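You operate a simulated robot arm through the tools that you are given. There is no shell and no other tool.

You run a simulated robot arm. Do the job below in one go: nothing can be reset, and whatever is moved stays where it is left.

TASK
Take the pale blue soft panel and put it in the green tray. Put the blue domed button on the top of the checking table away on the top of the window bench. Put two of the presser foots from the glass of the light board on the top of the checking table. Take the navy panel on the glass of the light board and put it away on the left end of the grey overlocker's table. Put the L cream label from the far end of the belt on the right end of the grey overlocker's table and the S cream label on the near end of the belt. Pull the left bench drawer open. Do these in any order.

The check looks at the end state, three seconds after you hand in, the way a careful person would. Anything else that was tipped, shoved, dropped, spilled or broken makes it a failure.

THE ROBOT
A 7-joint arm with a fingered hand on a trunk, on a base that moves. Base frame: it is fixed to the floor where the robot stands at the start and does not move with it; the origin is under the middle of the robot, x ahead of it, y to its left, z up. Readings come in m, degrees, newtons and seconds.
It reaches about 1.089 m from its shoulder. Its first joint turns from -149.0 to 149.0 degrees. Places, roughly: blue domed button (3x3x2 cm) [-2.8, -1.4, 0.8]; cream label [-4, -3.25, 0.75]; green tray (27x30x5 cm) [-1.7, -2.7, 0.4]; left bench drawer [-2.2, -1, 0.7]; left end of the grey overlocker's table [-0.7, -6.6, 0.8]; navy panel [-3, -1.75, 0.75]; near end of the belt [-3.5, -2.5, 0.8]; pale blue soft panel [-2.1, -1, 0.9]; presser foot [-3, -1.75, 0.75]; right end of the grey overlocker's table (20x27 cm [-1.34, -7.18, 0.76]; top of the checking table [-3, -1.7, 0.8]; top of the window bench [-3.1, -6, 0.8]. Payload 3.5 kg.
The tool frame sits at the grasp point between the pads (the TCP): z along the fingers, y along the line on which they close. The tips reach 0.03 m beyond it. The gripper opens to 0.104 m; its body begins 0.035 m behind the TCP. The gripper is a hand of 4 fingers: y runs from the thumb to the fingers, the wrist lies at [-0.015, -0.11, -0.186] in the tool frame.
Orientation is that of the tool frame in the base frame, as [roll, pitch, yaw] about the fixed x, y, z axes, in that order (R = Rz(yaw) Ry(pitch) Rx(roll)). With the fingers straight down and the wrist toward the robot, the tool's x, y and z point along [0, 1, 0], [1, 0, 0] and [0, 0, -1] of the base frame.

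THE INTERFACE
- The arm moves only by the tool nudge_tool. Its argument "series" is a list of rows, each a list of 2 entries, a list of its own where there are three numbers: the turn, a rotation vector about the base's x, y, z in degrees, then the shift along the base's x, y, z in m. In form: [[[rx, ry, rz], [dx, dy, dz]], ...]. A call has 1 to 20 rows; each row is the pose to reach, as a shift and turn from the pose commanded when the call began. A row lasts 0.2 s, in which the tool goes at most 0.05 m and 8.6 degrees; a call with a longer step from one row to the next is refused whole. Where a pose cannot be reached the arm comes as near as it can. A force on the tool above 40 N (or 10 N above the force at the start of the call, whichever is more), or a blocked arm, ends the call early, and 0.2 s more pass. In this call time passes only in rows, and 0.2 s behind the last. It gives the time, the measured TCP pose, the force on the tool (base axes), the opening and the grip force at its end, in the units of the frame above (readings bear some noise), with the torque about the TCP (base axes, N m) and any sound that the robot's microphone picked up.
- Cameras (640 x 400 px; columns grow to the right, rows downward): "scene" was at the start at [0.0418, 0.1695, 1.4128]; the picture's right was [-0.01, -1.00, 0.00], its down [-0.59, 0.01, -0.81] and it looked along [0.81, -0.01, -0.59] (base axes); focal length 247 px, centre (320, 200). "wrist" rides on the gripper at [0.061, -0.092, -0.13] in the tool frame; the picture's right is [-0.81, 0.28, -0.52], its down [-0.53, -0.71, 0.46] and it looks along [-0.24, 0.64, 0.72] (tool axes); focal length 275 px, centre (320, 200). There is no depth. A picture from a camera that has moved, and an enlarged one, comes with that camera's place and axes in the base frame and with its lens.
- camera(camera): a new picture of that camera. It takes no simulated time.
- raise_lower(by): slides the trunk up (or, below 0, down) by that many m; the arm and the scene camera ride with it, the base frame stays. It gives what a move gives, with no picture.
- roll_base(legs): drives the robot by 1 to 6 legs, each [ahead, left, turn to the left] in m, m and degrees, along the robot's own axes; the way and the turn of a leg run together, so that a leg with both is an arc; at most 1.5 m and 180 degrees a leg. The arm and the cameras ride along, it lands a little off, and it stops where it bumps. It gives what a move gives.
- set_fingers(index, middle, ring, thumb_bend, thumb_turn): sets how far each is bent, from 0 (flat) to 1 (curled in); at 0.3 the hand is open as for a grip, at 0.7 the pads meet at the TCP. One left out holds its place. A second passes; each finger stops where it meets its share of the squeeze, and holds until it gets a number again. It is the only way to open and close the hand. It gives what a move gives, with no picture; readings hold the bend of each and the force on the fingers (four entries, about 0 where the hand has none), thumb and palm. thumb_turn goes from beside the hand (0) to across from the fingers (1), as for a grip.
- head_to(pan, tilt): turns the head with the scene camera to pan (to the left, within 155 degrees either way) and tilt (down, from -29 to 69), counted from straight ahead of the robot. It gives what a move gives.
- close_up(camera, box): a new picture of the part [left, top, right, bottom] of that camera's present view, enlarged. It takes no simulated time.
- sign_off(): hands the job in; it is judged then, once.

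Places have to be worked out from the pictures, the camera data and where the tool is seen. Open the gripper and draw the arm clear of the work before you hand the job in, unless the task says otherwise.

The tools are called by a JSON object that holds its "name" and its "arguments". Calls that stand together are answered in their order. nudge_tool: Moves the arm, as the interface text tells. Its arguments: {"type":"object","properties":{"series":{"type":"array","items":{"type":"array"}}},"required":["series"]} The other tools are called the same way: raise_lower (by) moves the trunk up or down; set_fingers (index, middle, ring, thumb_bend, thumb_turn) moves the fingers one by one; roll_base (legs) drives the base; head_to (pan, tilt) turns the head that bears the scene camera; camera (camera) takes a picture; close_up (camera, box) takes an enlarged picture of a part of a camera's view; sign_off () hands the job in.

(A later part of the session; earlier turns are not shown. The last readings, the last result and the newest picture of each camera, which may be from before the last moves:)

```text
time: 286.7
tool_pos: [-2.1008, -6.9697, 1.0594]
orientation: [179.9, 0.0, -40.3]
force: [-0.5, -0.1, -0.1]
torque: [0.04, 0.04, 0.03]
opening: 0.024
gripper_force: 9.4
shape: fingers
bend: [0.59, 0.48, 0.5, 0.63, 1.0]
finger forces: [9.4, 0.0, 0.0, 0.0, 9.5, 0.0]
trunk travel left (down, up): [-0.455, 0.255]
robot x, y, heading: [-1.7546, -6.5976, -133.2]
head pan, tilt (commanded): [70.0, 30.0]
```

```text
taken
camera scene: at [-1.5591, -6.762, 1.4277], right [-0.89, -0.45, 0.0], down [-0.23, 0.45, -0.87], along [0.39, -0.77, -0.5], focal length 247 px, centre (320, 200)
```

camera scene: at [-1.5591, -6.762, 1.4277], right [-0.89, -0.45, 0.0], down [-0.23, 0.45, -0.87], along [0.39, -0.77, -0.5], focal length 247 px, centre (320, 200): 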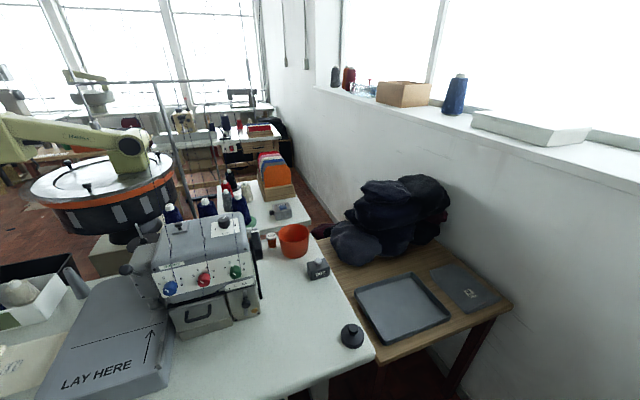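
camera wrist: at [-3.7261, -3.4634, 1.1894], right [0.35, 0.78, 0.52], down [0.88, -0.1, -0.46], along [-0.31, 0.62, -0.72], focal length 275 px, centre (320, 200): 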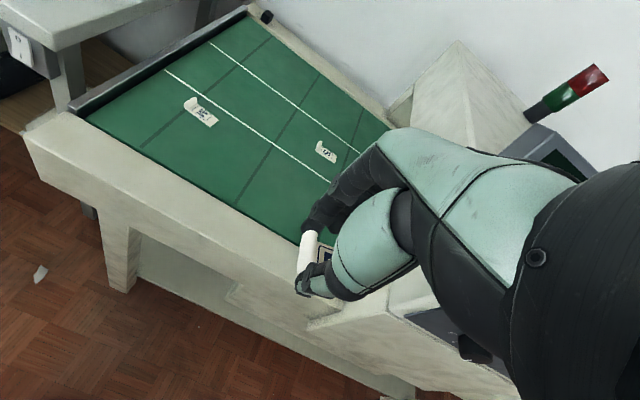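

The right end has a free patch around s 6.15, n 3.85 between machine, black knob and grey block. I turn left to face it.

{"name": "roll_base", "arguments": {"legs": [[0, 0, 90.5]]}}

{"name": "head_to", "arguments": {"pan": 0, "tilt": 40}}

{"name": "camera", "arguments": {"camera": "scene"}}

{"name": "camera", "arguments": {"camera": "wrist"}}

```text
time: 290.9
tool_pos: [-1.3831, -6.9468, 1.0582]
orientation: [179.9, -0.2, 49.5]
force: [0.0, 0.8, -0.4]
torque: [0.0, 0.03, -0.01]
opening: 0.0238
gripper_force: 9.0
shape: fingers
bend: [0.59, 0.48, 0.5, 0.63, 1.0]
finger forces: [9.0, 0.0, 0.0, 0.0, 9.0, 0.1]
trunk travel left (down, up): [-0.455, 0.255]
robot x, y, heading: [-1.7535, -6.5978, -43.0]
head pan, tilt (commanded): [70.0, 30.0]
```

```text
time: 292.4
tool_pos: [-1.3826, -6.9467, 1.0592]
orientation: [179.9, -0.1, 49.5]
force: [0.0, -0.3, -0.1]
torque: [0.05, 0.01, -0.01]
opening: 0.0236
gripper_force: 8.1
shape: fingers
bend: [0.59, 0.48, 0.5, 0.63, 1.0]
finger forces: [8.8, 0.0, 0.0, 0.1, 8.8, 0.0]
trunk travel left (down, up): [-0.455, 0.255]
robot x, y, heading: [-1.7581, -6.6005, -43.0]
head pan, tilt (commanded): [0.0, 40.0]
```

```text
taken
camera scene: at [-1.6095, -6.5013, 1.4124], right [-0.68, -0.73, 0.0], down [-0.47, 0.44, -0.77], along [0.56, -0.52, -0.64], focal length 247 px, centre (320, 200)
```

scene: 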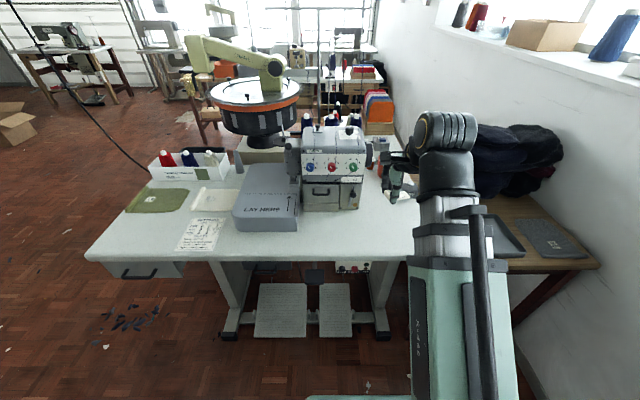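

```text
taken
camera wrist: at [-1.4122, -6.84, 1.1895], right [-0.32, -0.8, 0.52], down [-0.89, 0.06, -0.46], along [0.33, -0.6, -0.72], focal length 275 px, centre (320, 200)
```

wrist: 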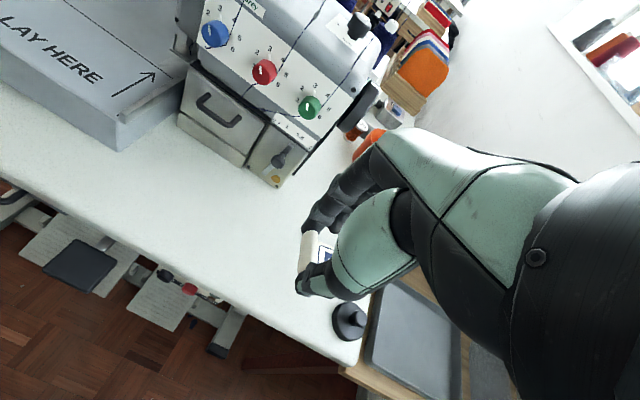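

Tool over the front edge of the right end. I move to above the free patch (s 6.13, n 3.83) and lower to z 0.87.

{"name": "nudge_tool", "arguments": {"series": [[[0, 0, 0], [0.016, -0.04, 0]], [[0, 0, 0], [0.032, -0.08, 0]], [[0, 0, 0], [0.048, -0.12, 0]], [[0, 0, 0], [0.065, -0.16, 0]], [[0, 0, 0], [0.065, -0.16, -0.045]], [[0, 0, 0], [0.065, -0.16, -0.09]], [[0, 0, 0], [0.065, -0.16, -0.135]], [[0, 0, 0], [0.065, -0.16, -0.18]]]}}

{"name": "camera", "arguments": {"camera": "wrist"}}

{"name": "close_up", "arguments": {"camera": "scene", "box": [280, 100, 480, 260]}}

```text
time: 294.1
tool_pos: [-1.3166, -7.1074, 0.882]
orientation: [179.8, -0.2, 49.5]
force: [-0.5, 0.8, -1.6]
torque: [0.01, 0.02, 0.0]
opening: 0.0238
gripper_force: 9.1
shape: fingers
bend: [0.59, 0.48, 0.5, 0.63, 1.0]
finger forces: [8.9, 0.0, 0.0, 0.0, 8.9, 0.1]
trunk travel left (down, up): [-0.455, 0.255]
robot x, y, heading: [-1.753, -6.5979, -43.0]
head pan, tilt (commanded): [0.0, 40.0]
```

```text
taken
camera wrist: at [-1.3456, -7.0016, 1.0118], right [-0.32, -0.79, 0.52], down [-0.89, 0.06, -0.46], along [0.33, -0.6, -0.72], focal length 275 px, centre (320, 200)
```

wrist: 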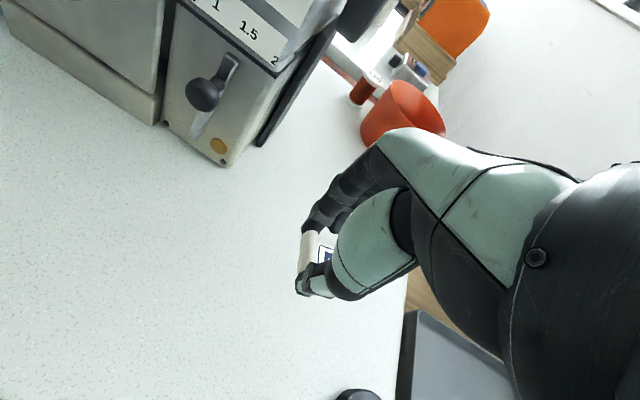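

```text
2.50 times, centred on (380, 180) of scene
camera zoom: at [-1.6096, -6.5014, 1.4124], right [-0.68, -0.73, 0.0], down [-0.47, 0.44, -0.77], along [0.56, -0.52, -0.64], focal length 618 px, centre (170, 250)
```

zoom: 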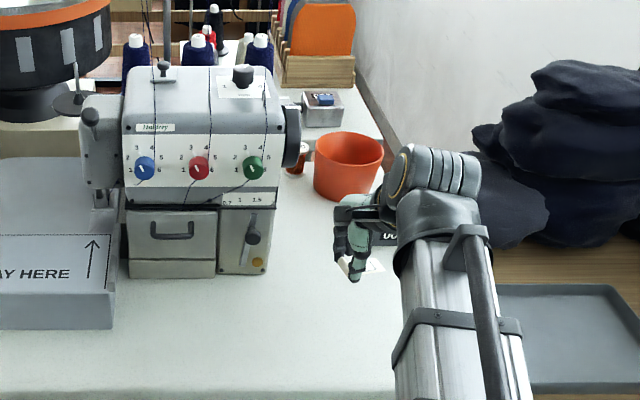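

Clear all around. I lower further and then creep to contact.

{"name": "nudge_tool", "arguments": {"series": [[[0, 0, 0], [0, 0, -0.03]], [[0, 0, 0], [0, 0, -0.05]], [[0, 0, 0], [0, 0, -0.056]], [[0, 0, 0], [0, 0, -0.062]], [[0, 0, 0], [0, 0, -0.068]], [[0, 0, 0], [0, 0, -0.074]], [[0, 0, 0], [0, 0, -0.08]]]}}

{"name": "camera", "arguments": {"camera": "wrist"}}

```text
time: 295.8
tool_pos: [-1.3176, -7.1064, 0.7988]
orientation: [179.9, -0.1, 49.4]
force: [-0.6, 0.1, -0.3]
torque: [-0.01, 0.01, -0.02]
opening: 0.0237
gripper_force: 9.0
shape: fingers
bend: [0.59, 0.48, 0.5, 0.63, 1.0]
finger forces: [8.8, 0.0, 0.0, 0.0, 8.8, 0.0]
trunk travel left (down, up): [-0.455, 0.255]
robot x, y, heading: [-1.7544, -6.5994, -43.0]
head pan, tilt (commanded): [0.0, 40.0]
```

```text
taken
camera wrist: at [-1.347, -7.0006, 0.9297], right [-0.32, -0.8, 0.52], down [-0.89, 0.06, -0.46], along [0.33, -0.6, -0.72], focal length 275 px, centre (320, 200)
```

wrist: 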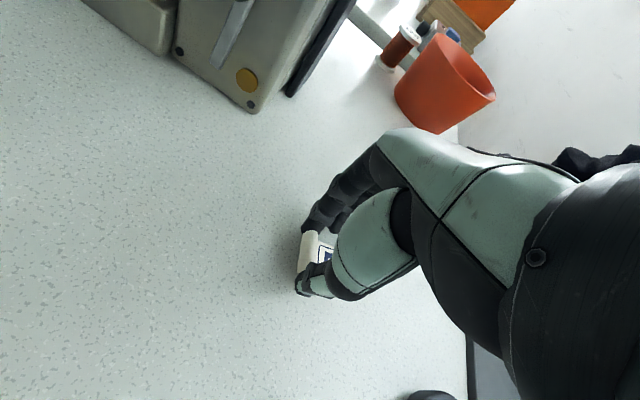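

Nearly there; I continue in 3 mm steps.

{"name": "nudge_tool", "arguments": {"series": [[[0, 0, 0], [0, 0, -0.003]], [[0, 0, 0], [0, 0, -0.006]], [[0, 0, 0], [0, 0, -0.009]], [[0, 0, 0], [0, 0, -0.012]], [[0, 0, 0], [0, 0, -0.015]]]}}

```text
time: 296.7
tool_pos: [-1.3179, -7.1067, 0.7924]
orientation: [179.1, -0.1, 49.4]
force: [0.8, -1.3, 23.7]
torque: [-0.4, -0.24, -0.04]
opening: 0.0237
gripper_force: 21.3
shape: fingers
bend: [0.59, 0.47, 0.5, 0.64, 1.0]
finger forces: [9.8, 15.5, 0.1, 0.0, 16.4, 0.0]
trunk travel left (down, up): [-0.455, 0.255]
robot x, y, heading: [-1.7564, -6.6002, -42.8]
head pan, tilt (commanded): [0.0, 40.0]
stopped in row 4: the force on the tool passed its limit at 45 N (the readings are from after the stop); the commanded pose is now the measured one
```

Touchdown at z 0.792. I ease up 4 mm and release.

{"name": "nudge_tool", "arguments": {"series": [[[0, 0, 0], [0, 0, 0.005]]]}}

{"name": "set_fingers", "arguments": {"index": 0.48, "middle": 0.46, "ring": 0.46, "thumb_bend": 0.48}}

{"name": "camera", "arguments": {"camera": "wrist"}}

```text
time: 297.1
tool_pos: [-1.3173, -7.1071, 0.7934]
orientation: [179.5, 0.0, 49.5]
force: [-0.1, -1.3, 3.7]
torque: [-0.08, -0.07, 0.02]
opening: 0.0234
gripper_force: 10.7
shape: fingers
bend: [0.59, 0.48, 0.5, 0.64, 1.0]
finger forces: [9.3, 3.4, 0.0, 0.1, 9.3, 0.0]
trunk travel left (down, up): [-0.455, 0.255]
robot x, y, heading: [-1.7543, -6.6013, -43.1]
head pan, tilt (commanded): [0.0, 40.0]
```

```text
time: 298.1
tool_pos: [-1.3168, -7.1076, 0.7948]
orientation: [179.3, -0.1, 49.6]
force: [0.7, -0.1, -0.3]
torque: [0.02, 0.01, 0.01]
opening: 0.0565
gripper_force: 0.1
shape: fingers
bend: [0.48, 0.46, 0.46, 0.48, 1.0]
finger forces: [0.1, 0.0, 0.1, 0.0, 0.1, 0.0]
trunk travel left (down, up): [-0.455, 0.255]
robot x, y, heading: [-1.7562, -6.5989, -43.2]
head pan, tilt (commanded): [0.0, 40.0]
```

```text
taken
camera wrist: at [-1.3468, -7.0004, 0.9252], right [-0.32, -0.79, 0.52], down [-0.88, 0.06, -0.46], along [0.34, -0.61, -0.72], focal length 275 px, centre (320, 200)
```

wrist: 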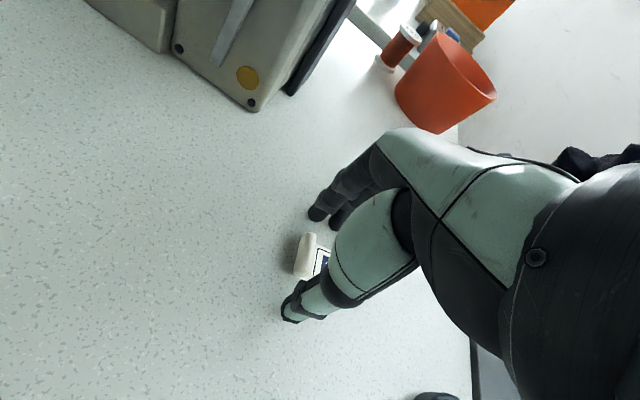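

The label lies on the table. I lift straight up, draw back, and look at it.

{"name": "nudge_tool", "arguments": {"series": [[[0, 0, 0], [0, 0, 0.03]], [[0, 0, 0], [0, 0, 0.075]], [[0, 0, 0], [0, 0, 0.12]], [[0, 0, 0], [0, 0, 0.165]], [[0, 0, 0], [0, 0, 0.21]], [[0, 0, 0], [-0.015, 0.036, 0.24]], [[0, 0, 0], [-0.03, 0.075, 0.265]], [[0, 0, 0], [-0.045, 0.115, 0.27]], [[0, 0, 0], [-0.06, 0.155, 0.27]]]}}

{"name": "camera", "arguments": {"camera": "wrist"}}

{"name": "close_up", "arguments": {"camera": "scene", "box": [80, 140, 440, 290]}}

```text
time: 300.1
tool_pos: [-1.3765, -6.9524, 1.0668]
orientation: [179.4, -0.1, 49.3]
force: [0.8, -0.3, 0.4]
torque: [-0.01, -0.01, 0.02]
opening: 0.057
gripper_force: 0.1
shape: fingers
bend: [0.48, 0.46, 0.46, 0.48, 1.0]
finger forces: [0.0, 0.1, 0.0, 0.0, 0.0, 0.1]
trunk travel left (down, up): [-0.455, 0.255]
robot x, y, heading: [-1.7528, -6.6039, -43.0]
head pan, tilt (commanded): [0.0, 40.0]
```

```text
taken
camera wrist: at [-1.4062, -6.8452, 1.1951], right [-0.32, -0.79, 0.52], down [-0.88, 0.06, -0.46], along [0.34, -0.61, -0.72], focal length 275 px, centre (320, 200)
```

wrist: 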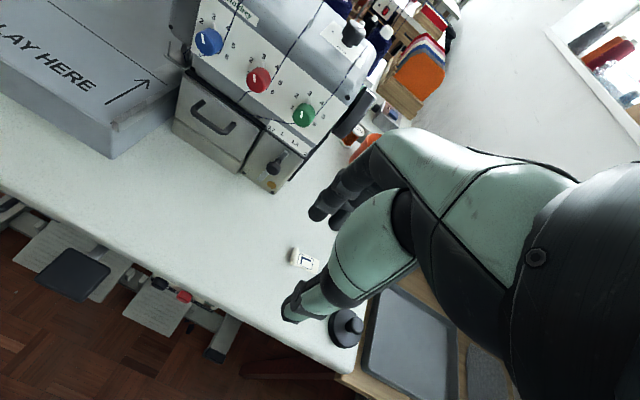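

```text
1.78 times, centred on (260, 215) of scene
camera zoom: at [-1.6096, -6.5014, 1.4124], right [-0.68, -0.73, 0.0], down [-0.47, 0.44, -0.77], along [0.56, -0.52, -0.64], focal length 439 px, centre (427, 173)
```

zoom: 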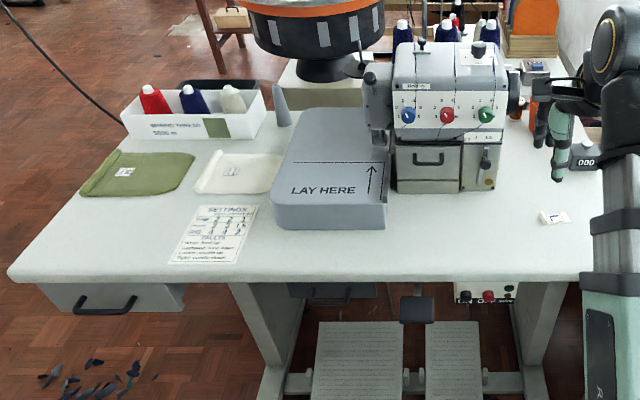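

The L label lies on the right end of the overlocker table, and I see free space at the front of the left end for the navy panel later. I turn back to face along the aisle and reverse out in checked legs.

{"name": "roll_base", "arguments": {"legs": [[0, 0, -90], [-1.3, 0, 0]]}}

```text
time: 310.6
tool_pos: [-1.187, -6.0503, 1.0655]
orientation: [179.4, -0.1, -43.1]
force: [-0.2, 0.6, 0.4]
torque: [-0.01, -0.01, -0.01]
opening: 0.0572
gripper_force: 0.1
shape: fingers
bend: [0.48, 0.46, 0.46, 0.48, 1.0]
finger forces: [0.0, 0.1, 0.1, 0.0, 0.0, 0.0]
trunk travel left (down, up): [-0.455, 0.255]
robot x, y, heading: [-0.813, -5.6872, -135.7]
head pan, tilt (commanded): [0.0, 40.0]
```

At s≈4.74. I reverse another 1.35 m with a heading correction, then sidestep right toward n≈1.25.

{"name": "roll_base", "arguments": {"legs": [[-1.35, 0, 3.2], [0, -1.0, 0], [0, -1.0, 0]]}}

{"name": "head_to", "arguments": {"pan": 0, "tilt": 30}}

{"name": "camera", "arguments": {"camera": "scene"}}

```text
time: 326.9
tool_pos: [-1.7266, -3.7656, 1.0664]
orientation: [179.4, -0.1, -39.9]
force: [0.0, 0.2, 0.1]
torque: [0.01, -0.01, -0.01]
opening: 0.0566
gripper_force: 0.0
shape: fingers
bend: [0.48, 0.46, 0.46, 0.48, 1.0]
finger forces: [0.1, 0.1, 0.0, 0.0, 0.0, 0.1]
trunk travel left (down, up): [-0.455, 0.255]
robot x, y, heading: [-1.3766, -3.3854, -132.3]
head pan, tilt (commanded): [0.0, 40.0]
```

```text
time: 327.6
tool_pos: [-1.727, -3.7662, 1.0641]
orientation: [179.4, 0.0, -39.9]
force: [-0.2, 0.3, -0.8]
torque: [-0.01, -0.02, 0.0]
opening: 0.0567
gripper_force: 0.0
shape: fingers
bend: [0.48, 0.46, 0.46, 0.48, 1.0]
finger forces: [0.1, 0.1, 0.0, 0.1, 0.0, 0.0]
trunk travel left (down, up): [-0.455, 0.255]
robot x, y, heading: [-1.3799, -3.384, -132.5]
head pan, tilt (commanded): [0.0, 30.0]
```

```text
taken
camera scene: at [-1.2829, -3.5314, 1.4277], right [-0.74, 0.68, 0.0], down [0.34, 0.37, -0.87], along [-0.58, -0.64, -0.5], focal length 247 px, centre (320, 200)
```

scene: 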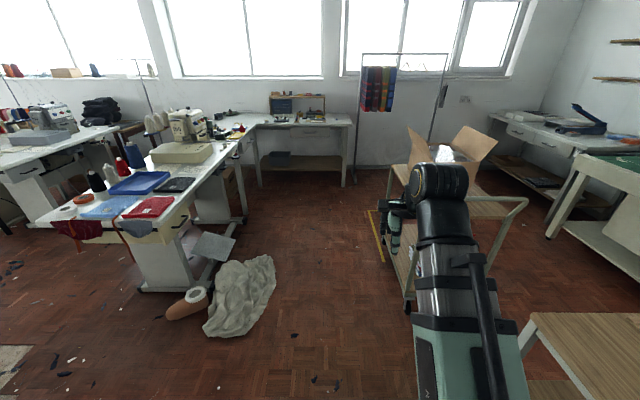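

Back at s 3.43, n 1.27. I reverse to s≈2.27 and sidestep right into the bench aisle.

{"name": "roll_base", "arguments": {"legs": [[-1.17, 0, 0], [0, -1.4, 0]]}}

```text
time: 340.1
tool_pos: [-1.9923, -1.972, 1.065]
orientation: [179.3, -0.1, -39.9]
force: [0.0, 0.4, 0.4]
torque: [-0.02, 0.0, 0.01]
opening: 0.0569
gripper_force: 0.1
shape: fingers
bend: [0.48, 0.46, 0.46, 0.48, 1.0]
finger forces: [0.1, 0.0, 0.1, 0.0, 0.0, 0.0]
trunk travel left (down, up): [-0.455, 0.255]
robot x, y, heading: [-1.6389, -1.5912, -132.2]
head pan, tilt (commanded): [0.0, 30.0]
```

Now in the bench aisle at s≈2.28. I drive ahead to the light board and turn right to face it.

{"name": "roll_base", "arguments": {"legs": [[1.04, 0, 0], [0, 0, -90]]}}

{"name": "head_to", "arguments": {"pan": 0, "tilt": 42}}

{"name": "camera", "arguments": {"camera": "scene"}}

{"name": "camera", "arguments": {"camera": "wrist"}}

```text
time: 349.2
tool_pos: [-2.7421, -2.0433, 1.0647]
orientation: [179.4, -0.1, -126.9]
force: [0.2, 0.2, 0.0]
torque: [0.0, -0.03, 0.01]
opening: 0.0569
gripper_force: 0.1
shape: fingers
bend: [0.48, 0.46, 0.46, 0.48, 1.0]
finger forces: [0.0, 0.1, 0.0, 0.0, 0.0, 0.1]
trunk travel left (down, up): [-0.455, 0.255]
robot x, y, heading: [-2.3418, -2.3703, 140.6]
head pan, tilt (commanded): [0.0, 30.0]
```

```text
time: 350.0
tool_pos: [-2.7416, -2.0439, 1.0645]
orientation: [179.4, -0.2, -126.9]
force: [0.3, 0.1, -0.5]
torque: [-0.03, -0.02, 0.01]
opening: 0.0568
gripper_force: 0.1
shape: fingers
bend: [0.48, 0.46, 0.46, 0.48, 1.0]
finger forces: [0.1, 0.0, 0.1, 0.1, 0.1, 0.1]
trunk travel left (down, up): [-0.455, 0.255]
robot x, y, heading: [-2.3416, -2.3723, 140.1]
head pan, tilt (commanded): [0.0, 42.0]
```

```text
taken
camera scene: at [-2.4798, -2.4781, 1.4095], right [0.64, 0.77, 0.0], down [0.52, -0.42, -0.74], along [-0.57, 0.47, -0.67], focal length 247 px, centre (320, 200)
```

scene: 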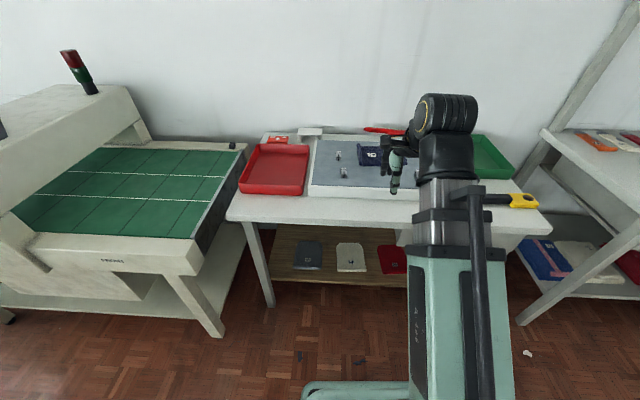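

```text
taken
camera wrist: at [-2.7026, -2.1479, 1.1951], right [0.27, 0.81, 0.52], down [0.89, 0.0, -0.46], along [-0.38, 0.58, -0.72], focal length 275 px, centre (320, 200)
```

wrist: 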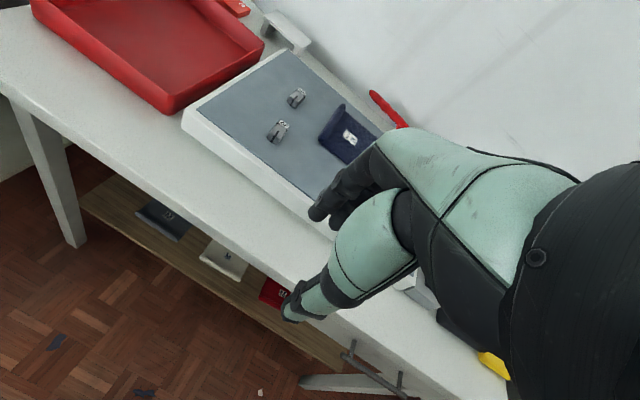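

I square up and move 0.13 m closer to the table.

{"name": "roll_base", "arguments": {"legs": [[0.13, 0, -2.8]]}}

{"name": "camera", "arguments": {"camera": "scene"}}

{"name": "close_up", "arguments": {"camera": "scene", "box": [240, 130, 420, 240]}}

{"name": "camera", "arguments": {"camera": "wrist"}}

```text
time: 351.2
tool_pos: [-2.8238, -1.9403, 1.0659]
orientation: [179.4, -0.1, -129.5]
force: [-0.1, 0.2, -0.5]
torque: [0.01, 0.01, 0.01]
opening: 0.0569
gripper_force: 0.0
shape: fingers
bend: [0.48, 0.46, 0.46, 0.48, 1.0]
finger forces: [0.0, 0.1, 0.1, 0.1, 0.0, 0.0]
trunk travel left (down, up): [-0.455, 0.255]
robot x, y, heading: [-2.4376, -2.2893, 137.9]
head pan, tilt (commanded): [0.0, 42.0]
```

```text
taken
camera scene: at [-2.5836, -2.3862, 1.4094], right [0.67, 0.74, 0.0], down [0.5, -0.45, -0.74], along [-0.55, 0.5, -0.67], focal length 247 px, centre (320, 200)
```

scene: 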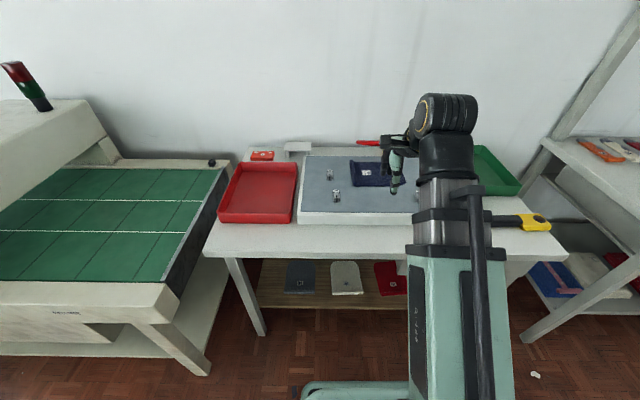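

```text
3.56 times, centred on (330, 185) of scene
camera zoom: at [-2.5836, -2.3862, 1.4094], right [0.67, 0.74, 0.0], down [0.5, -0.45, -0.74], along [-0.55, 0.5, -0.67], focal length 878 px, centre (284, 253)
```

zoom: 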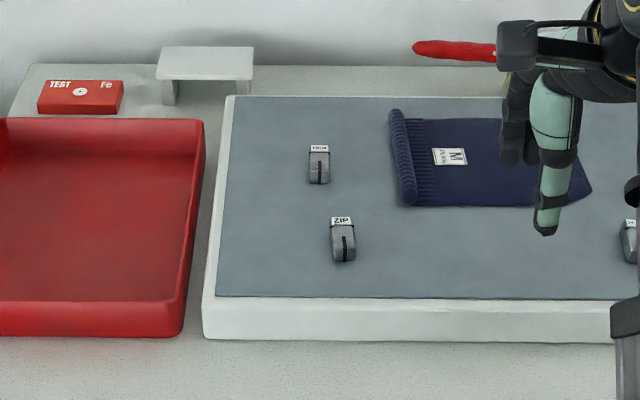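

```text
taken
camera wrist: at [-2.7909, -2.0459, 1.1951], right [0.31, 0.8, 0.52], down [0.89, -0.04, -0.46], along [-0.35, 0.6, -0.72], focal length 275 px, centre (320, 200)
```

wrist: 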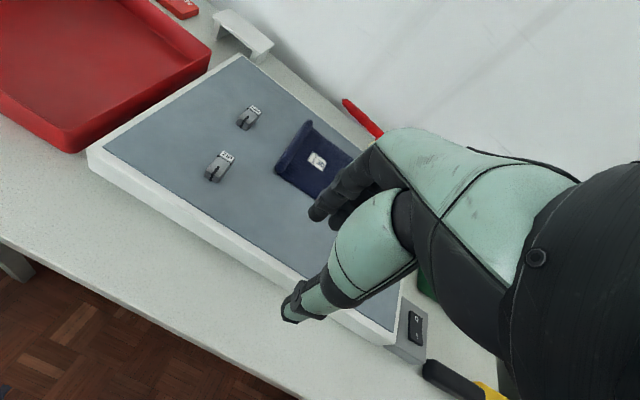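

The light-board glass is at z≈0.85; the ZIP foot is at about (-3.006,-1.929). I zoom in on the feet and panel from the wrist.

{"name": "close_up", "arguments": {"camera": "wrist", "box": [180, 80, 360, 220]}}

{"name": "close_up", "arguments": {"camera": "scene", "box": [310, 155, 410, 220]}}

```text
2.86 times, centred on (270, 150) of wrist
camera zoom: at [-2.7909, -2.0459, 1.1951], right [0.31, 0.8, 0.52], down [0.89, -0.04, -0.46], along [-0.35, 0.6, -0.72], focal length 786 px, centre (463, 343)
```

zoom: 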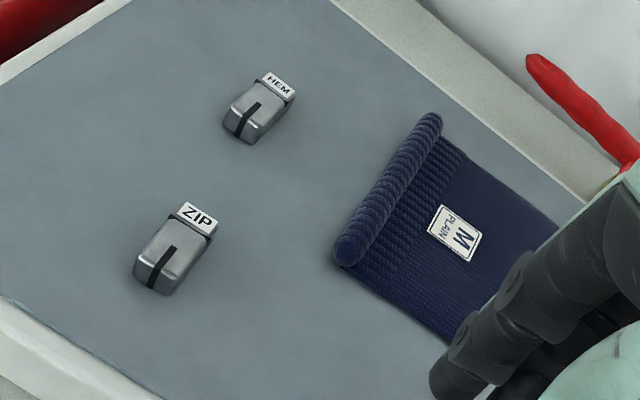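

```text
6.15 times, centred on (360, 188) of scene
camera zoom: at [-2.5836, -2.3862, 1.4094], right [0.67, 0.74, 0.0], down [0.5, -0.45, -0.74], along [-0.55, 0.5, -0.67], focal length 1520 px, centre (74, 277)
```

zoom: 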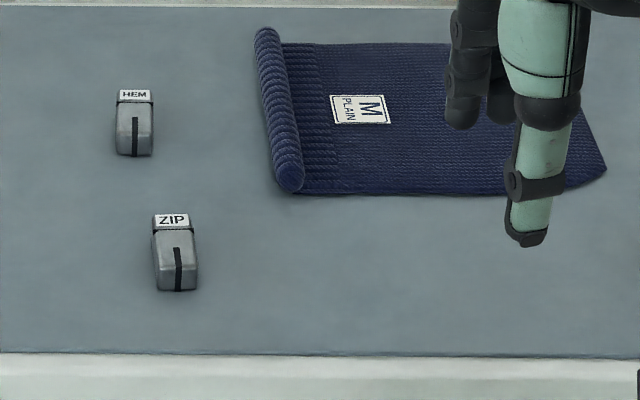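

The feet are solid blocks about 5 cm long (toward the wall), 2.5 cm wide; the navy panel has a rolled cuff. I take the ZIP foot first: open the hand and move above (-3.013,-1.9225).

{"name": "set_fingers", "arguments": {"index": 0.36, "middle": 0.36, "ring": 0.36, "thumb_bend": 0.36}}

{"name": "nudge_tool", "arguments": {"series": [[[0, 0, -0.6], [-0.04, 0.004, 0]], [[0, 0, -1.2], [-0.08, 0.008, 0]], [[0, 0, -1.8], [-0.12, 0.012, -0.015]], [[0, 0, -2.4], [-0.16, 0.015, -0.035]], [[0, 0, -3], [-0.189, 0.018, -0.06]], [[0, 0, -3], [-0.189, 0.018, -0.09]]]}}

{"name": "camera", "arguments": {"camera": "wrist"}}

{"name": "close_up", "arguments": {"camera": "scene", "box": [290, 130, 420, 230]}}

```text
time: 352.2
tool_pos: [-2.825, -1.9399, 1.0653]
orientation: [179.3, -0.1, -129.4]
force: [-0.2, -0.2, -0.3]
torque: [-0.03, 0.02, 0.0]
opening: 0.0876
gripper_force: 0.1
shape: fingers
bend: [0.36, 0.36, 0.36, 0.36, 0.98]
finger forces: [0.1, 0.0, 0.0, 0.1, 0.0, 0.0]
trunk travel left (down, up): [-0.455, 0.255]
robot x, y, heading: [-2.4428, -2.2874, 137.9]
head pan, tilt (commanded): [0.0, 42.0]
```

```text
time: 353.6
tool_pos: [-3.0123, -1.9217, 0.9742]
orientation: [179.3, 0.0, -132.6]
force: [0.5, -0.2, -0.4]
torque: [0.01, 0.03, 0.01]
opening: 0.0878
gripper_force: 0.1
shape: fingers
bend: [0.36, 0.36, 0.36, 0.36, 0.98]
finger forces: [0.1, 0.0, 0.0, 0.0, 0.1, 0.1]
trunk travel left (down, up): [-0.455, 0.255]
robot x, y, heading: [-2.4411, -2.2905, 137.9]
head pan, tilt (commanded): [0.0, 42.0]
```

```text
taken
camera wrist: at [-2.9838, -2.0301, 1.1051], right [0.35, 0.78, 0.52], down [0.88, -0.09, -0.46], along [-0.32, 0.62, -0.72], focal length 275 px, centre (320, 200)
```

wrist: 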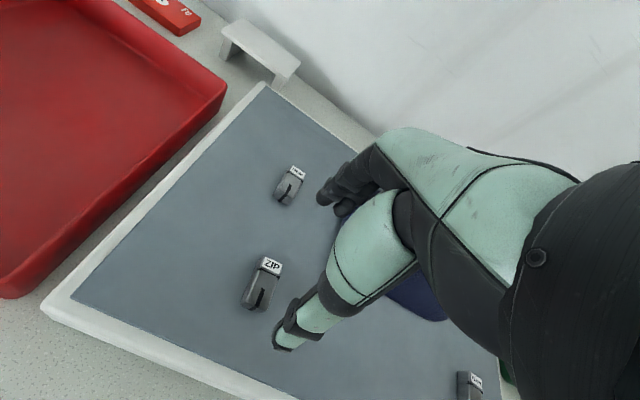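

```text
4.00 times, centred on (355, 180) of scene
camera zoom: at [-2.5836, -2.3863, 1.4094], right [0.67, 0.74, 0.0], down [0.5, -0.45, -0.74], along [-0.55, 0.5, -0.67], focal length 988 px, centre (180, 280)
```

zoom: 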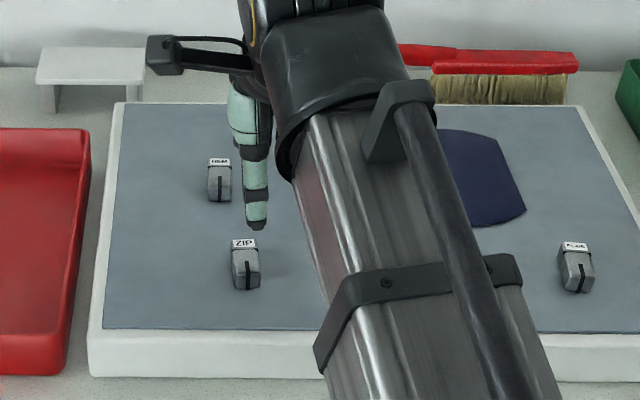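

Predicted and seen positions of the ZIP foot coincide. I descend to z 0.905.

{"name": "nudge_tool", "arguments": {"series": [[[0, 0, 0], [0, 0, -0.035]], [[0, 0, 0], [0, 0, -0.069]]]}}

{"name": "close_up", "arguments": {"camera": "wrist", "box": [220, 180, 400, 360]}}

```text
time: 354.2
tool_pos: [-3.0107, -1.9228, 0.9092]
orientation: [179.5, 0.0, -132.5]
force: [0.0, -0.7, 0.3]
torque: [-0.01, -0.02, 0.02]
opening: 0.0879
gripper_force: 0.0
shape: fingers
bend: [0.36, 0.36, 0.36, 0.36, 0.98]
finger forces: [0.1, 0.0, 0.0, 0.1, 0.0, 0.0]
trunk travel left (down, up): [-0.455, 0.255]
robot x, y, heading: [-2.4389, -2.2857, 138.0]
head pan, tilt (commanded): [0.0, 42.0]
```

```text
2.22 times, centred on (310, 270) of wrist
camera zoom: at [-2.9818, -2.0307, 1.0391], right [0.35, 0.78, 0.52], down [0.88, -0.09, -0.46], along [-0.32, 0.62, -0.72], focal length 612 px, centre (342, 44)
```

zoom: 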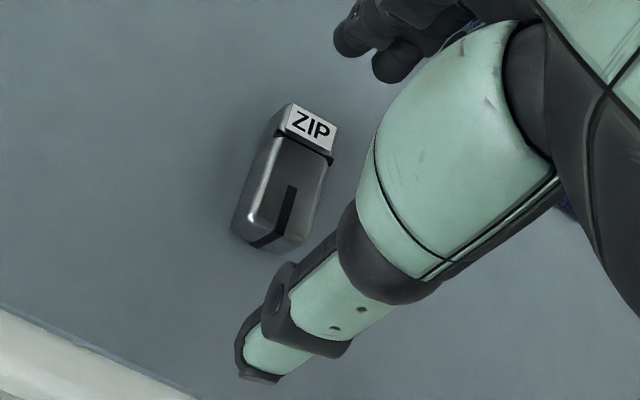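

The block needs about 1 cm further reach and 3 mm left. I shift and creep down to contact with the glass.

{"name": "nudge_tool", "arguments": {"series": [[[0, 0, 0], [-0.009, 0.005, -0.006]], [[0, 0, 0], [-0.009, 0.005, -0.012]], [[0, 0, 0], [-0.009, 0.005, -0.016]], [[0, 0, 0], [-0.009, 0.005, -0.02]], [[0, 0, 0], [-0.009, 0.005, -0.024]], [[0, 0, 0], [-0.009, 0.005, -0.028]]]}}

{"name": "close_up", "arguments": {"camera": "wrist", "box": [220, 180, 400, 360]}}

```text
time: 355.6
tool_pos: [-3.0222, -1.9181, 0.88]
orientation: [179.2, -0.2, -132.5]
force: [1.3, -1.5, 19.8]
torque: [0.78, 0.53, -0.04]
opening: 0.088
gripper_force: 9.9
shape: fingers
bend: [0.36, 0.34, 0.36, 0.36, 0.98]
finger forces: [0.1, 18.8, 0.0, 0.0, 1.1, 0.0]
trunk travel left (down, up): [-0.455, 0.255]
robot x, y, heading: [-2.4417, -2.2867, 137.8]
head pan, tilt (commanded): [0.0, 42.0]
```

```text
2.22 times, centred on (310, 270) of wrist
camera zoom: at [-2.9927, -2.0257, 1.0103], right [0.35, 0.78, 0.52], down [0.88, -0.09, -0.47], along [-0.32, 0.62, -0.72], focal length 612 px, centre (342, 44)
```

zoom: 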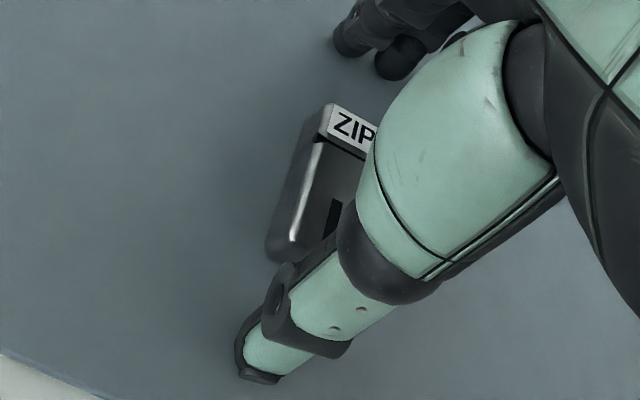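

Contact at z 0.880, block between thumb and fingers. I ease up 3 mm and grip with all fingers.

{"name": "nudge_tool", "arguments": {"series": [[[0, 0, 0], [0, 0, 0.005]]]}}

{"name": "set_fingers", "arguments": {"index": 0.65, "middle": 0.65, "ring": 0.5, "thumb_bend": 0.65}}

{"name": "close_up", "arguments": {"camera": "wrist", "box": [220, 180, 400, 360]}}

```text
time: 356.0
tool_pos: [-3.0214, -1.9188, 0.8817]
orientation: [179.4, -0.1, -132.6]
force: [-0.1, -0.2, -1.0]
torque: [0.01, -0.01, 0.01]
opening: 0.0877
gripper_force: 0.0
shape: fingers
bend: [0.36, 0.36, 0.36, 0.36, 0.98]
finger forces: [0.0, 0.0, 0.1, 0.0, 0.0, 0.0]
trunk travel left (down, up): [-0.455, 0.255]
robot x, y, heading: [-2.4403, -2.2875, 138.1]
head pan, tilt (commanded): [0.0, 42.0]
```

```text
time: 357.0
tool_pos: [-3.0219, -1.9177, 0.8848]
orientation: [179.3, 0.0, -132.6]
force: [-4.4, 4.1, 17.2]
torque: [0.52, 0.43, 0.06]
opening: 0.0414
gripper_force: 19.4
shape: fingers
bend: [0.56, 0.56, 0.5, 0.54, 1.0]
finger forces: [6.0, 21.7, 0.0, 0.0, 10.6, 0.1]
trunk travel left (down, up): [-0.455, 0.255]
robot x, y, heading: [-2.4411, -2.2882, 137.7]
head pan, tilt (commanded): [0.0, 42.0]
```

```text
2.22 times, centred on (310, 270) of wrist
camera zoom: at [-2.993, -2.0257, 1.0146], right [0.35, 0.78, 0.52], down [0.88, -0.09, -0.47], along [-0.32, 0.62, -0.72], focal length 612 px, centre (342, 44)
```

zoom: 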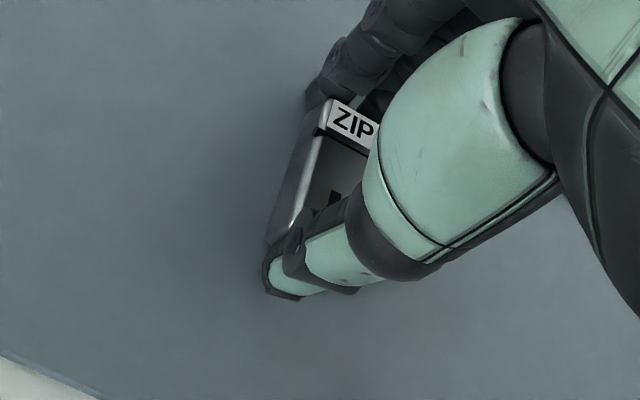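

Gripped (index 6 N, middle and thumb too). I lift it slowly.

{"name": "nudge_tool", "arguments": {"series": [[[0, 0, 0], [0, 0, 0.006]], [[0, 0, 0], [0, 0, 0.015]], [[0, 0, 0], [0, 0, 0.03]], [[0, 0, 0], [0, 0, 0.05]]]}}

{"name": "camera", "arguments": {"camera": "wrist"}}

{"name": "close_up", "arguments": {"camera": "scene", "box": [290, 130, 420, 270]}}

```text
time: 358.0
tool_pos: [-3.0227, -1.9195, 0.9341]
orientation: [179.5, -0.2, -132.4]
force: [-0.1, 0.0, -0.8]
torque: [-0.02, 0.0, 0.02]
opening: 0.0411
gripper_force: 11.6
shape: fingers
bend: [0.57, 0.58, 0.5, 0.54, 1.0]
finger forces: [5.4, 6.2, 0.1, 0.0, 11.7, 0.1]
trunk travel left (down, up): [-0.455, 0.255]
robot x, y, heading: [-2.4398, -2.2921, 138.0]
head pan, tilt (commanded): [0.0, 42.0]
```

```text
taken
camera wrist: at [-2.9951, -2.0263, 1.0633], right [0.35, 0.78, 0.52], down [0.88, -0.09, -0.46], along [-0.32, 0.62, -0.72], focal length 275 px, centre (320, 200)
```

wrist: 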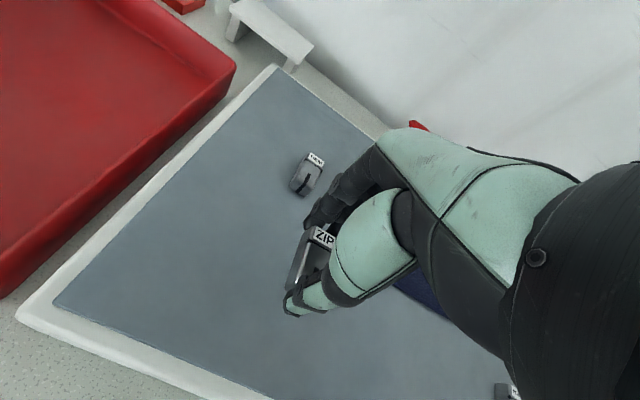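

```text
2.86 times, centred on (355, 200) of scene
camera zoom: at [-2.5835, -2.3863, 1.4094], right [0.67, 0.74, 0.0], down [0.5, -0.45, -0.74], along [-0.55, 0.5, -0.67], focal length 706 px, centre (220, 200)
```

zoom: 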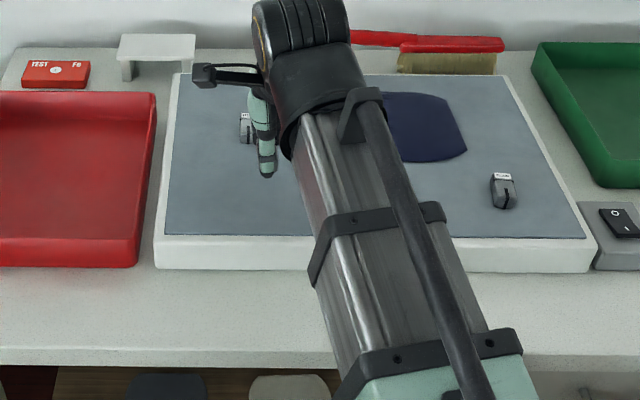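

The ZIP foot is held. I carry it back over the free front strip of the table (n≈-0.78) and lower.

{"name": "nudge_tool", "arguments": {"series": [[[0, 0, 0], [0.03, -0.027, 0.01]], [[0, 0, 0], [0.06, -0.055, 0.01]], [[0, 0, 0], [0.09, -0.082, 0.01]], [[0, 0, 0], [0.112, -0.103, 0.01]], [[0, 0, 0], [0.112, -0.103, -0.03]], [[0, 0, 0], [0.112, -0.103, -0.07]], [[0, 0, 0], [0.112, -0.103, -0.085]]]}}

{"name": "camera", "arguments": {"camera": "wrist"}}

{"name": "close_up", "arguments": {"camera": "scene", "box": [290, 130, 420, 270]}}

```text
time: 359.6
tool_pos: [-2.9305, -2.0102, 0.852]
orientation: [179.5, -0.1, -132.6]
force: [10.4, -10.8, 8.9]
torque: [0.33, 0.15, -0.23]
opening: 0.0411
gripper_force: 22.5
shape: fingers
bend: [0.58, 0.61, 0.54, 0.54, 1.0]
finger forces: [4.4, 20.1, 6.6, 0.1, 14.0, 0.1]
out of reach, approached as far as the arm can: row 5, 6, 7
trunk travel left (down, up): [-0.455, 0.255]
robot x, y, heading: [-2.4392, -2.2865, 137.7]
head pan, tilt (commanded): [0.0, 42.0]
```

```text
taken
camera wrist: at [-2.9007, -2.1189, 0.9822], right [0.35, 0.78, 0.52], down [0.88, -0.09, -0.46], along [-0.32, 0.62, -0.72], focal length 275 px, centre (320, 200)
```

wrist: 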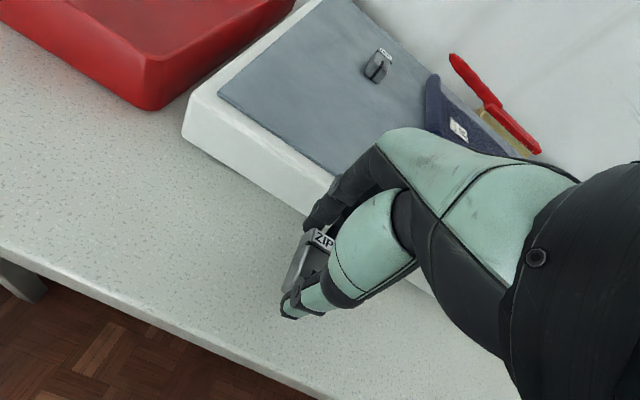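

```text
2.86 times, centred on (355, 200) of scene
camera zoom: at [-2.5819, -2.3877, 1.4097], right [0.67, 0.74, 0.0], down [0.5, -0.45, -0.74], along [-0.55, 0.5, -0.67], focal length 706 px, centre (220, 200)
```

zoom: 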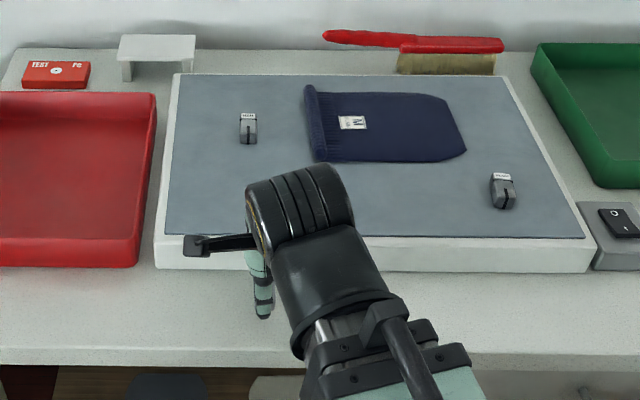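

The arm is too folded here and the fingers brushed the light board's front. I stop pressing: raise the tool straight up, then back the base off for more room.

{"name": "nudge_tool", "arguments": {"series": [[[0, 0, 0], [0.003, -0.003, 0.02]], [[0, 0, 0], [0.006, -0.006, 0.05]], [[0, 0, 0], [0.006, -0.006, 0.09]]]}}

{"name": "camera", "arguments": {"camera": "wrist"}}

{"name": "close_up", "arguments": {"camera": "scene", "box": [220, 130, 520, 280]}}

```text
time: 360.4
tool_pos: [-2.9236, -2.0145, 0.9422]
orientation: [179.5, -0.2, -132.5]
force: [0.0, 0.2, 0.1]
torque: [0.01, 0.0, 0.01]
opening: 0.0416
gripper_force: 10.5
shape: fingers
bend: [0.58, 0.6, 0.5, 0.54, 1.0]
finger forces: [5.5, 5.7, 0.0, 0.0, 11.4, 0.0]
trunk travel left (down, up): [-0.455, 0.255]
robot x, y, heading: [-2.4419, -2.2857, 138.1]
head pan, tilt (commanded): [0.0, 42.0]
```

```text
taken
camera wrist: at [-2.8954, -2.1226, 1.0729], right [0.35, 0.78, 0.52], down [0.88, -0.09, -0.46], along [-0.32, 0.62, -0.72], focal length 275 px, centre (320, 200)
```

wrist: 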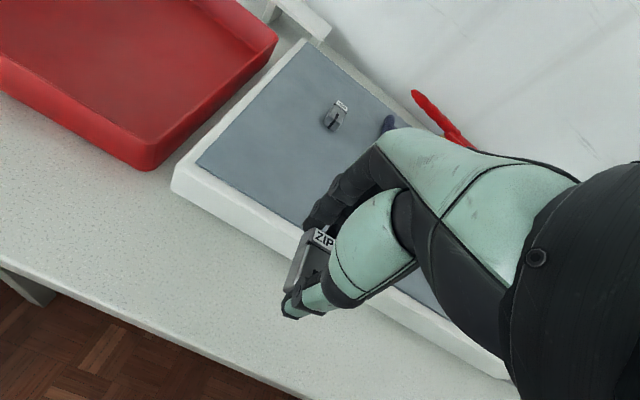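

```text
2.13 times, centred on (370, 205) of scene
camera zoom: at [-2.5837, -2.3862, 1.4093], right [0.67, 0.74, 0.0], down [0.5, -0.45, -0.74], along [-0.55, 0.5, -0.67], focal length 527 px, centre (213, 189)
```

zoom: 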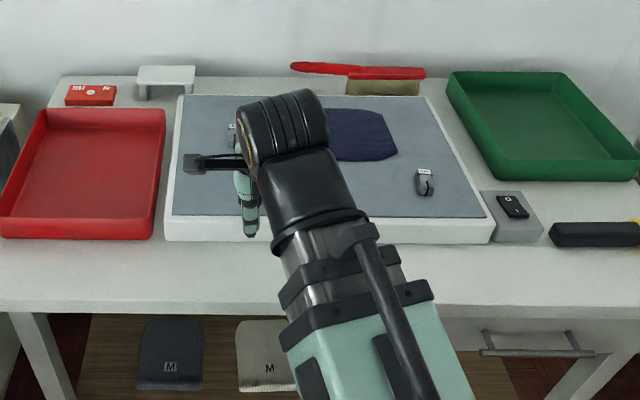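

The light board looks undisturbed and the foot is still gripped. I back the base 0.16 m and then reach forward over the strip.

{"name": "roll_base", "arguments": {"legs": [[-0.16, 0, 0]]}}

{"name": "camera", "arguments": {"camera": "scene"}}

{"name": "camera", "arguments": {"camera": "wrist"}}

```text
time: 361.9
tool_pos: [-2.804, -2.124, 0.9433]
orientation: [179.4, -0.1, -132.6]
force: [-0.3, -0.5, -0.6]
torque: [0.03, 0.0, 0.01]
opening: 0.0414
gripper_force: 11.3
shape: fingers
bend: [0.58, 0.6, 0.5, 0.54, 1.0]
finger forces: [5.5, 5.7, 0.1, 0.0, 11.2, 0.0]
trunk travel left (down, up): [-0.455, 0.255]
robot x, y, heading: [-2.3204, -2.3976, 138.1]
head pan, tilt (commanded): [0.0, 42.0]
```

```text
taken
camera scene: at [-2.4629, -2.4954, 1.4094], right [0.67, 0.74, 0.0], down [0.5, -0.45, -0.74], along [-0.55, 0.5, -0.67], focal length 247 px, centre (320, 200)
```

scene: 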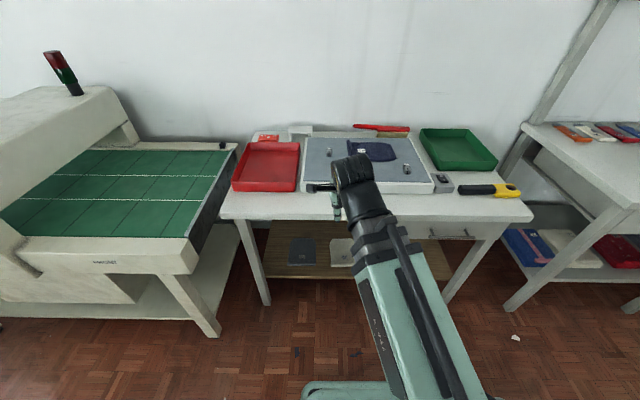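

```text
taken
camera wrist: at [-2.775, -2.2322, 1.0726], right [0.35, 0.78, 0.52], down [0.88, -0.09, -0.46], along [-0.32, 0.62, -0.72], focal length 275 px, centre (320, 200)
```

wrist: 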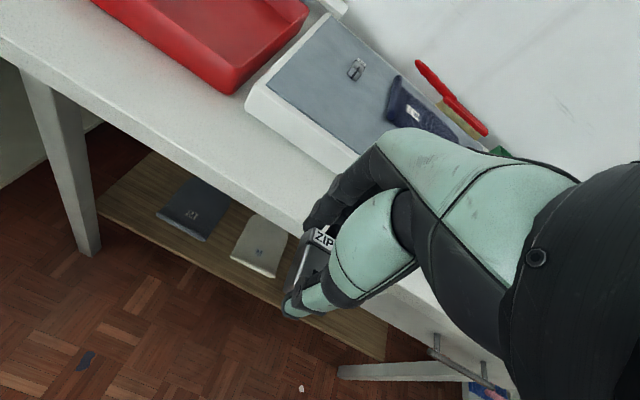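

I now reach 0.15 m forward at height and then lower onto the strip.

{"name": "nudge_tool", "arguments": {"series": [[[0, 0, 0], [-0.03, 0.027, 0]], [[0, 0, 0], [-0.06, 0.055, 0]], [[0, 0, 0], [-0.085, 0.078, 0]], [[0, 0, 0], [-0.108, 0.099, 0]], [[0, 0, 0], [-0.108, 0.099, -0.04]], [[0, 0, 0], [-0.108, 0.099, -0.08]], [[0, 0, 0], [-0.108, 0.099, -0.1]]]}}

{"name": "camera", "arguments": {"camera": "wrist"}}

{"name": "close_up", "arguments": {"camera": "scene", "box": [220, 120, 460, 270]}}

```text
time: 363.5
tool_pos: [-2.9112, -2.0282, 0.8442]
orientation: [179.5, -0.2, -132.3]
force: [-0.2, -0.3, -1.0]
torque: [-0.04, -0.01, -0.03]
opening: 0.0414
gripper_force: 11.3
shape: fingers
bend: [0.58, 0.6, 0.5, 0.54, 1.0]
finger forces: [5.5, 5.7, 0.1, 0.0, 11.1, 0.0]
trunk travel left (down, up): [-0.455, 0.255]
robot x, y, heading: [-2.3216, -2.3965, 137.7]
head pan, tilt (commanded): [0.0, 42.0]
```

```text
taken
camera wrist: at [-2.8829, -2.136, 0.9746], right [0.35, 0.78, 0.52], down [0.88, -0.09, -0.46], along [-0.32, 0.62, -0.72], focal length 275 px, centre (320, 200)
```

wrist: 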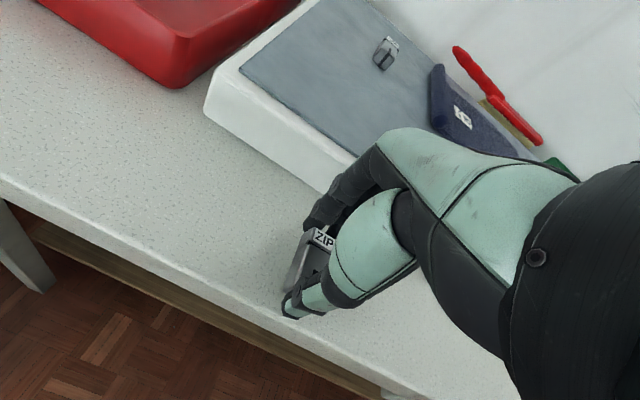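

```text
2.67 times, centred on (340, 195) of scene
camera zoom: at [-2.4629, -2.4953, 1.4094], right [0.67, 0.74, 0.0], down [0.5, -0.45, -0.74], along [-0.55, 0.5, -0.67], focal length 659 px, centre (267, 213)
```

zoom: 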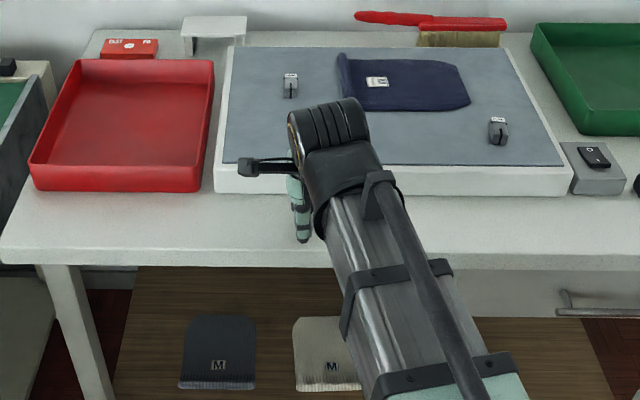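

In position with no contact; I creep down to set it on the table.

{"name": "nudge_tool", "arguments": {"series": [[[0, 0, 0], [-0.004, 0.004, -0.004]], [[0, 0, 0], [-0.004, 0.004, -0.008]], [[0, 0, 0], [-0.004, 0.004, -0.012]], [[0, 0, 0], [-0.004, 0.004, -0.016]], [[0, 0, 0], [-0.004, 0.004, -0.02]], [[0, 0, 0], [-0.004, 0.004, -0.024]], [[0, 0, 0], [-0.004, 0.004, -0.028]]]}}

```text
time: 364.5
tool_pos: [-2.9163, -2.0217, 0.8326]
orientation: [178.6, -0.3, -132.4]
force: [1.5, 0.4, 23.4]
torque: [0.12, -0.07, -0.04]
opening: 0.0411
gripper_force: 20.1
shape: fingers
bend: [0.59, 0.59, 0.5, 0.54, 1.0]
finger forces: [4.8, 21.5, 0.0, 0.0, 15.2, 0.0]
trunk travel left (down, up): [-0.455, 0.255]
robot x, y, heading: [-2.3216, -2.396, 137.8]
head pan, tilt (commanded): [0.0, 42.0]
stopped in row 5: the force on the tool passed its limit at 45 N (the readings are from after the stop); the commanded pose is now the measured one
```

Touchdown at z 0.833. I ease up 4 mm and open slightly.

{"name": "nudge_tool", "arguments": {"series": [[[0, 0, 0], [0, 0, 0.005]]]}}

{"name": "set_fingers", "arguments": {"index": 0.46, "middle": 0.46, "ring": 0.46, "thumb_bend": 0.44}}

{"name": "camera", "arguments": {"camera": "wrist"}}

```text
time: 364.9
tool_pos: [-2.9159, -2.0206, 0.835]
orientation: [179.1, -0.3, -132.3]
force: [1.7, -1.4, 1.7]
torque: [0.04, 0.04, 0.0]
opening: 0.0415
gripper_force: 13.6
shape: fingers
bend: [0.59, 0.6, 0.5, 0.54, 1.0]
finger forces: [5.4, 9.2, 0.0, 0.0, 11.8, 0.0]
trunk travel left (down, up): [-0.455, 0.255]
robot x, y, heading: [-2.3207, -2.3938, 138.1]
head pan, tilt (commanded): [0.0, 42.0]
```

```text
time: 365.9
tool_pos: [-2.9159, -2.0209, 0.8349]
orientation: [178.9, -0.2, -132.4]
force: [0.2, -0.4, -0.2]
torque: [0.02, 0.01, -0.04]
opening: 0.0644
gripper_force: 0.4
shape: fingers
bend: [0.46, 0.46, 0.46, 0.44, 0.99]
finger forces: [0.1, 0.3, 0.0, 0.0, 0.0, 0.1]
trunk travel left (down, up): [-0.455, 0.255]
robot x, y, heading: [-2.3219, -2.3982, 137.9]
head pan, tilt (commanded): [0.0, 42.0]
```

```text
taken
camera wrist: at [-2.8874, -2.1293, 0.9649], right [0.35, 0.78, 0.52], down [0.88, -0.08, -0.47], along [-0.32, 0.62, -0.71], focal length 275 px, centre (320, 200)
```

wrist: 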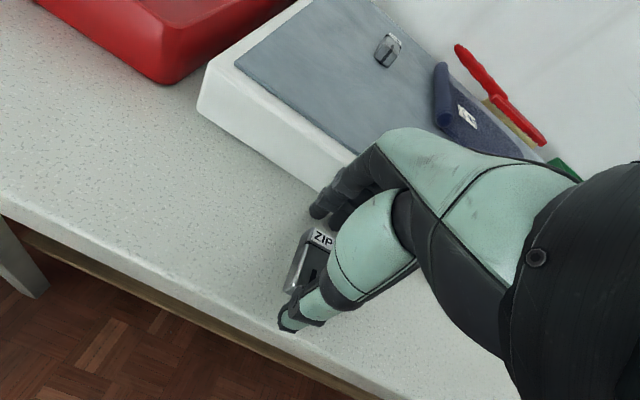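

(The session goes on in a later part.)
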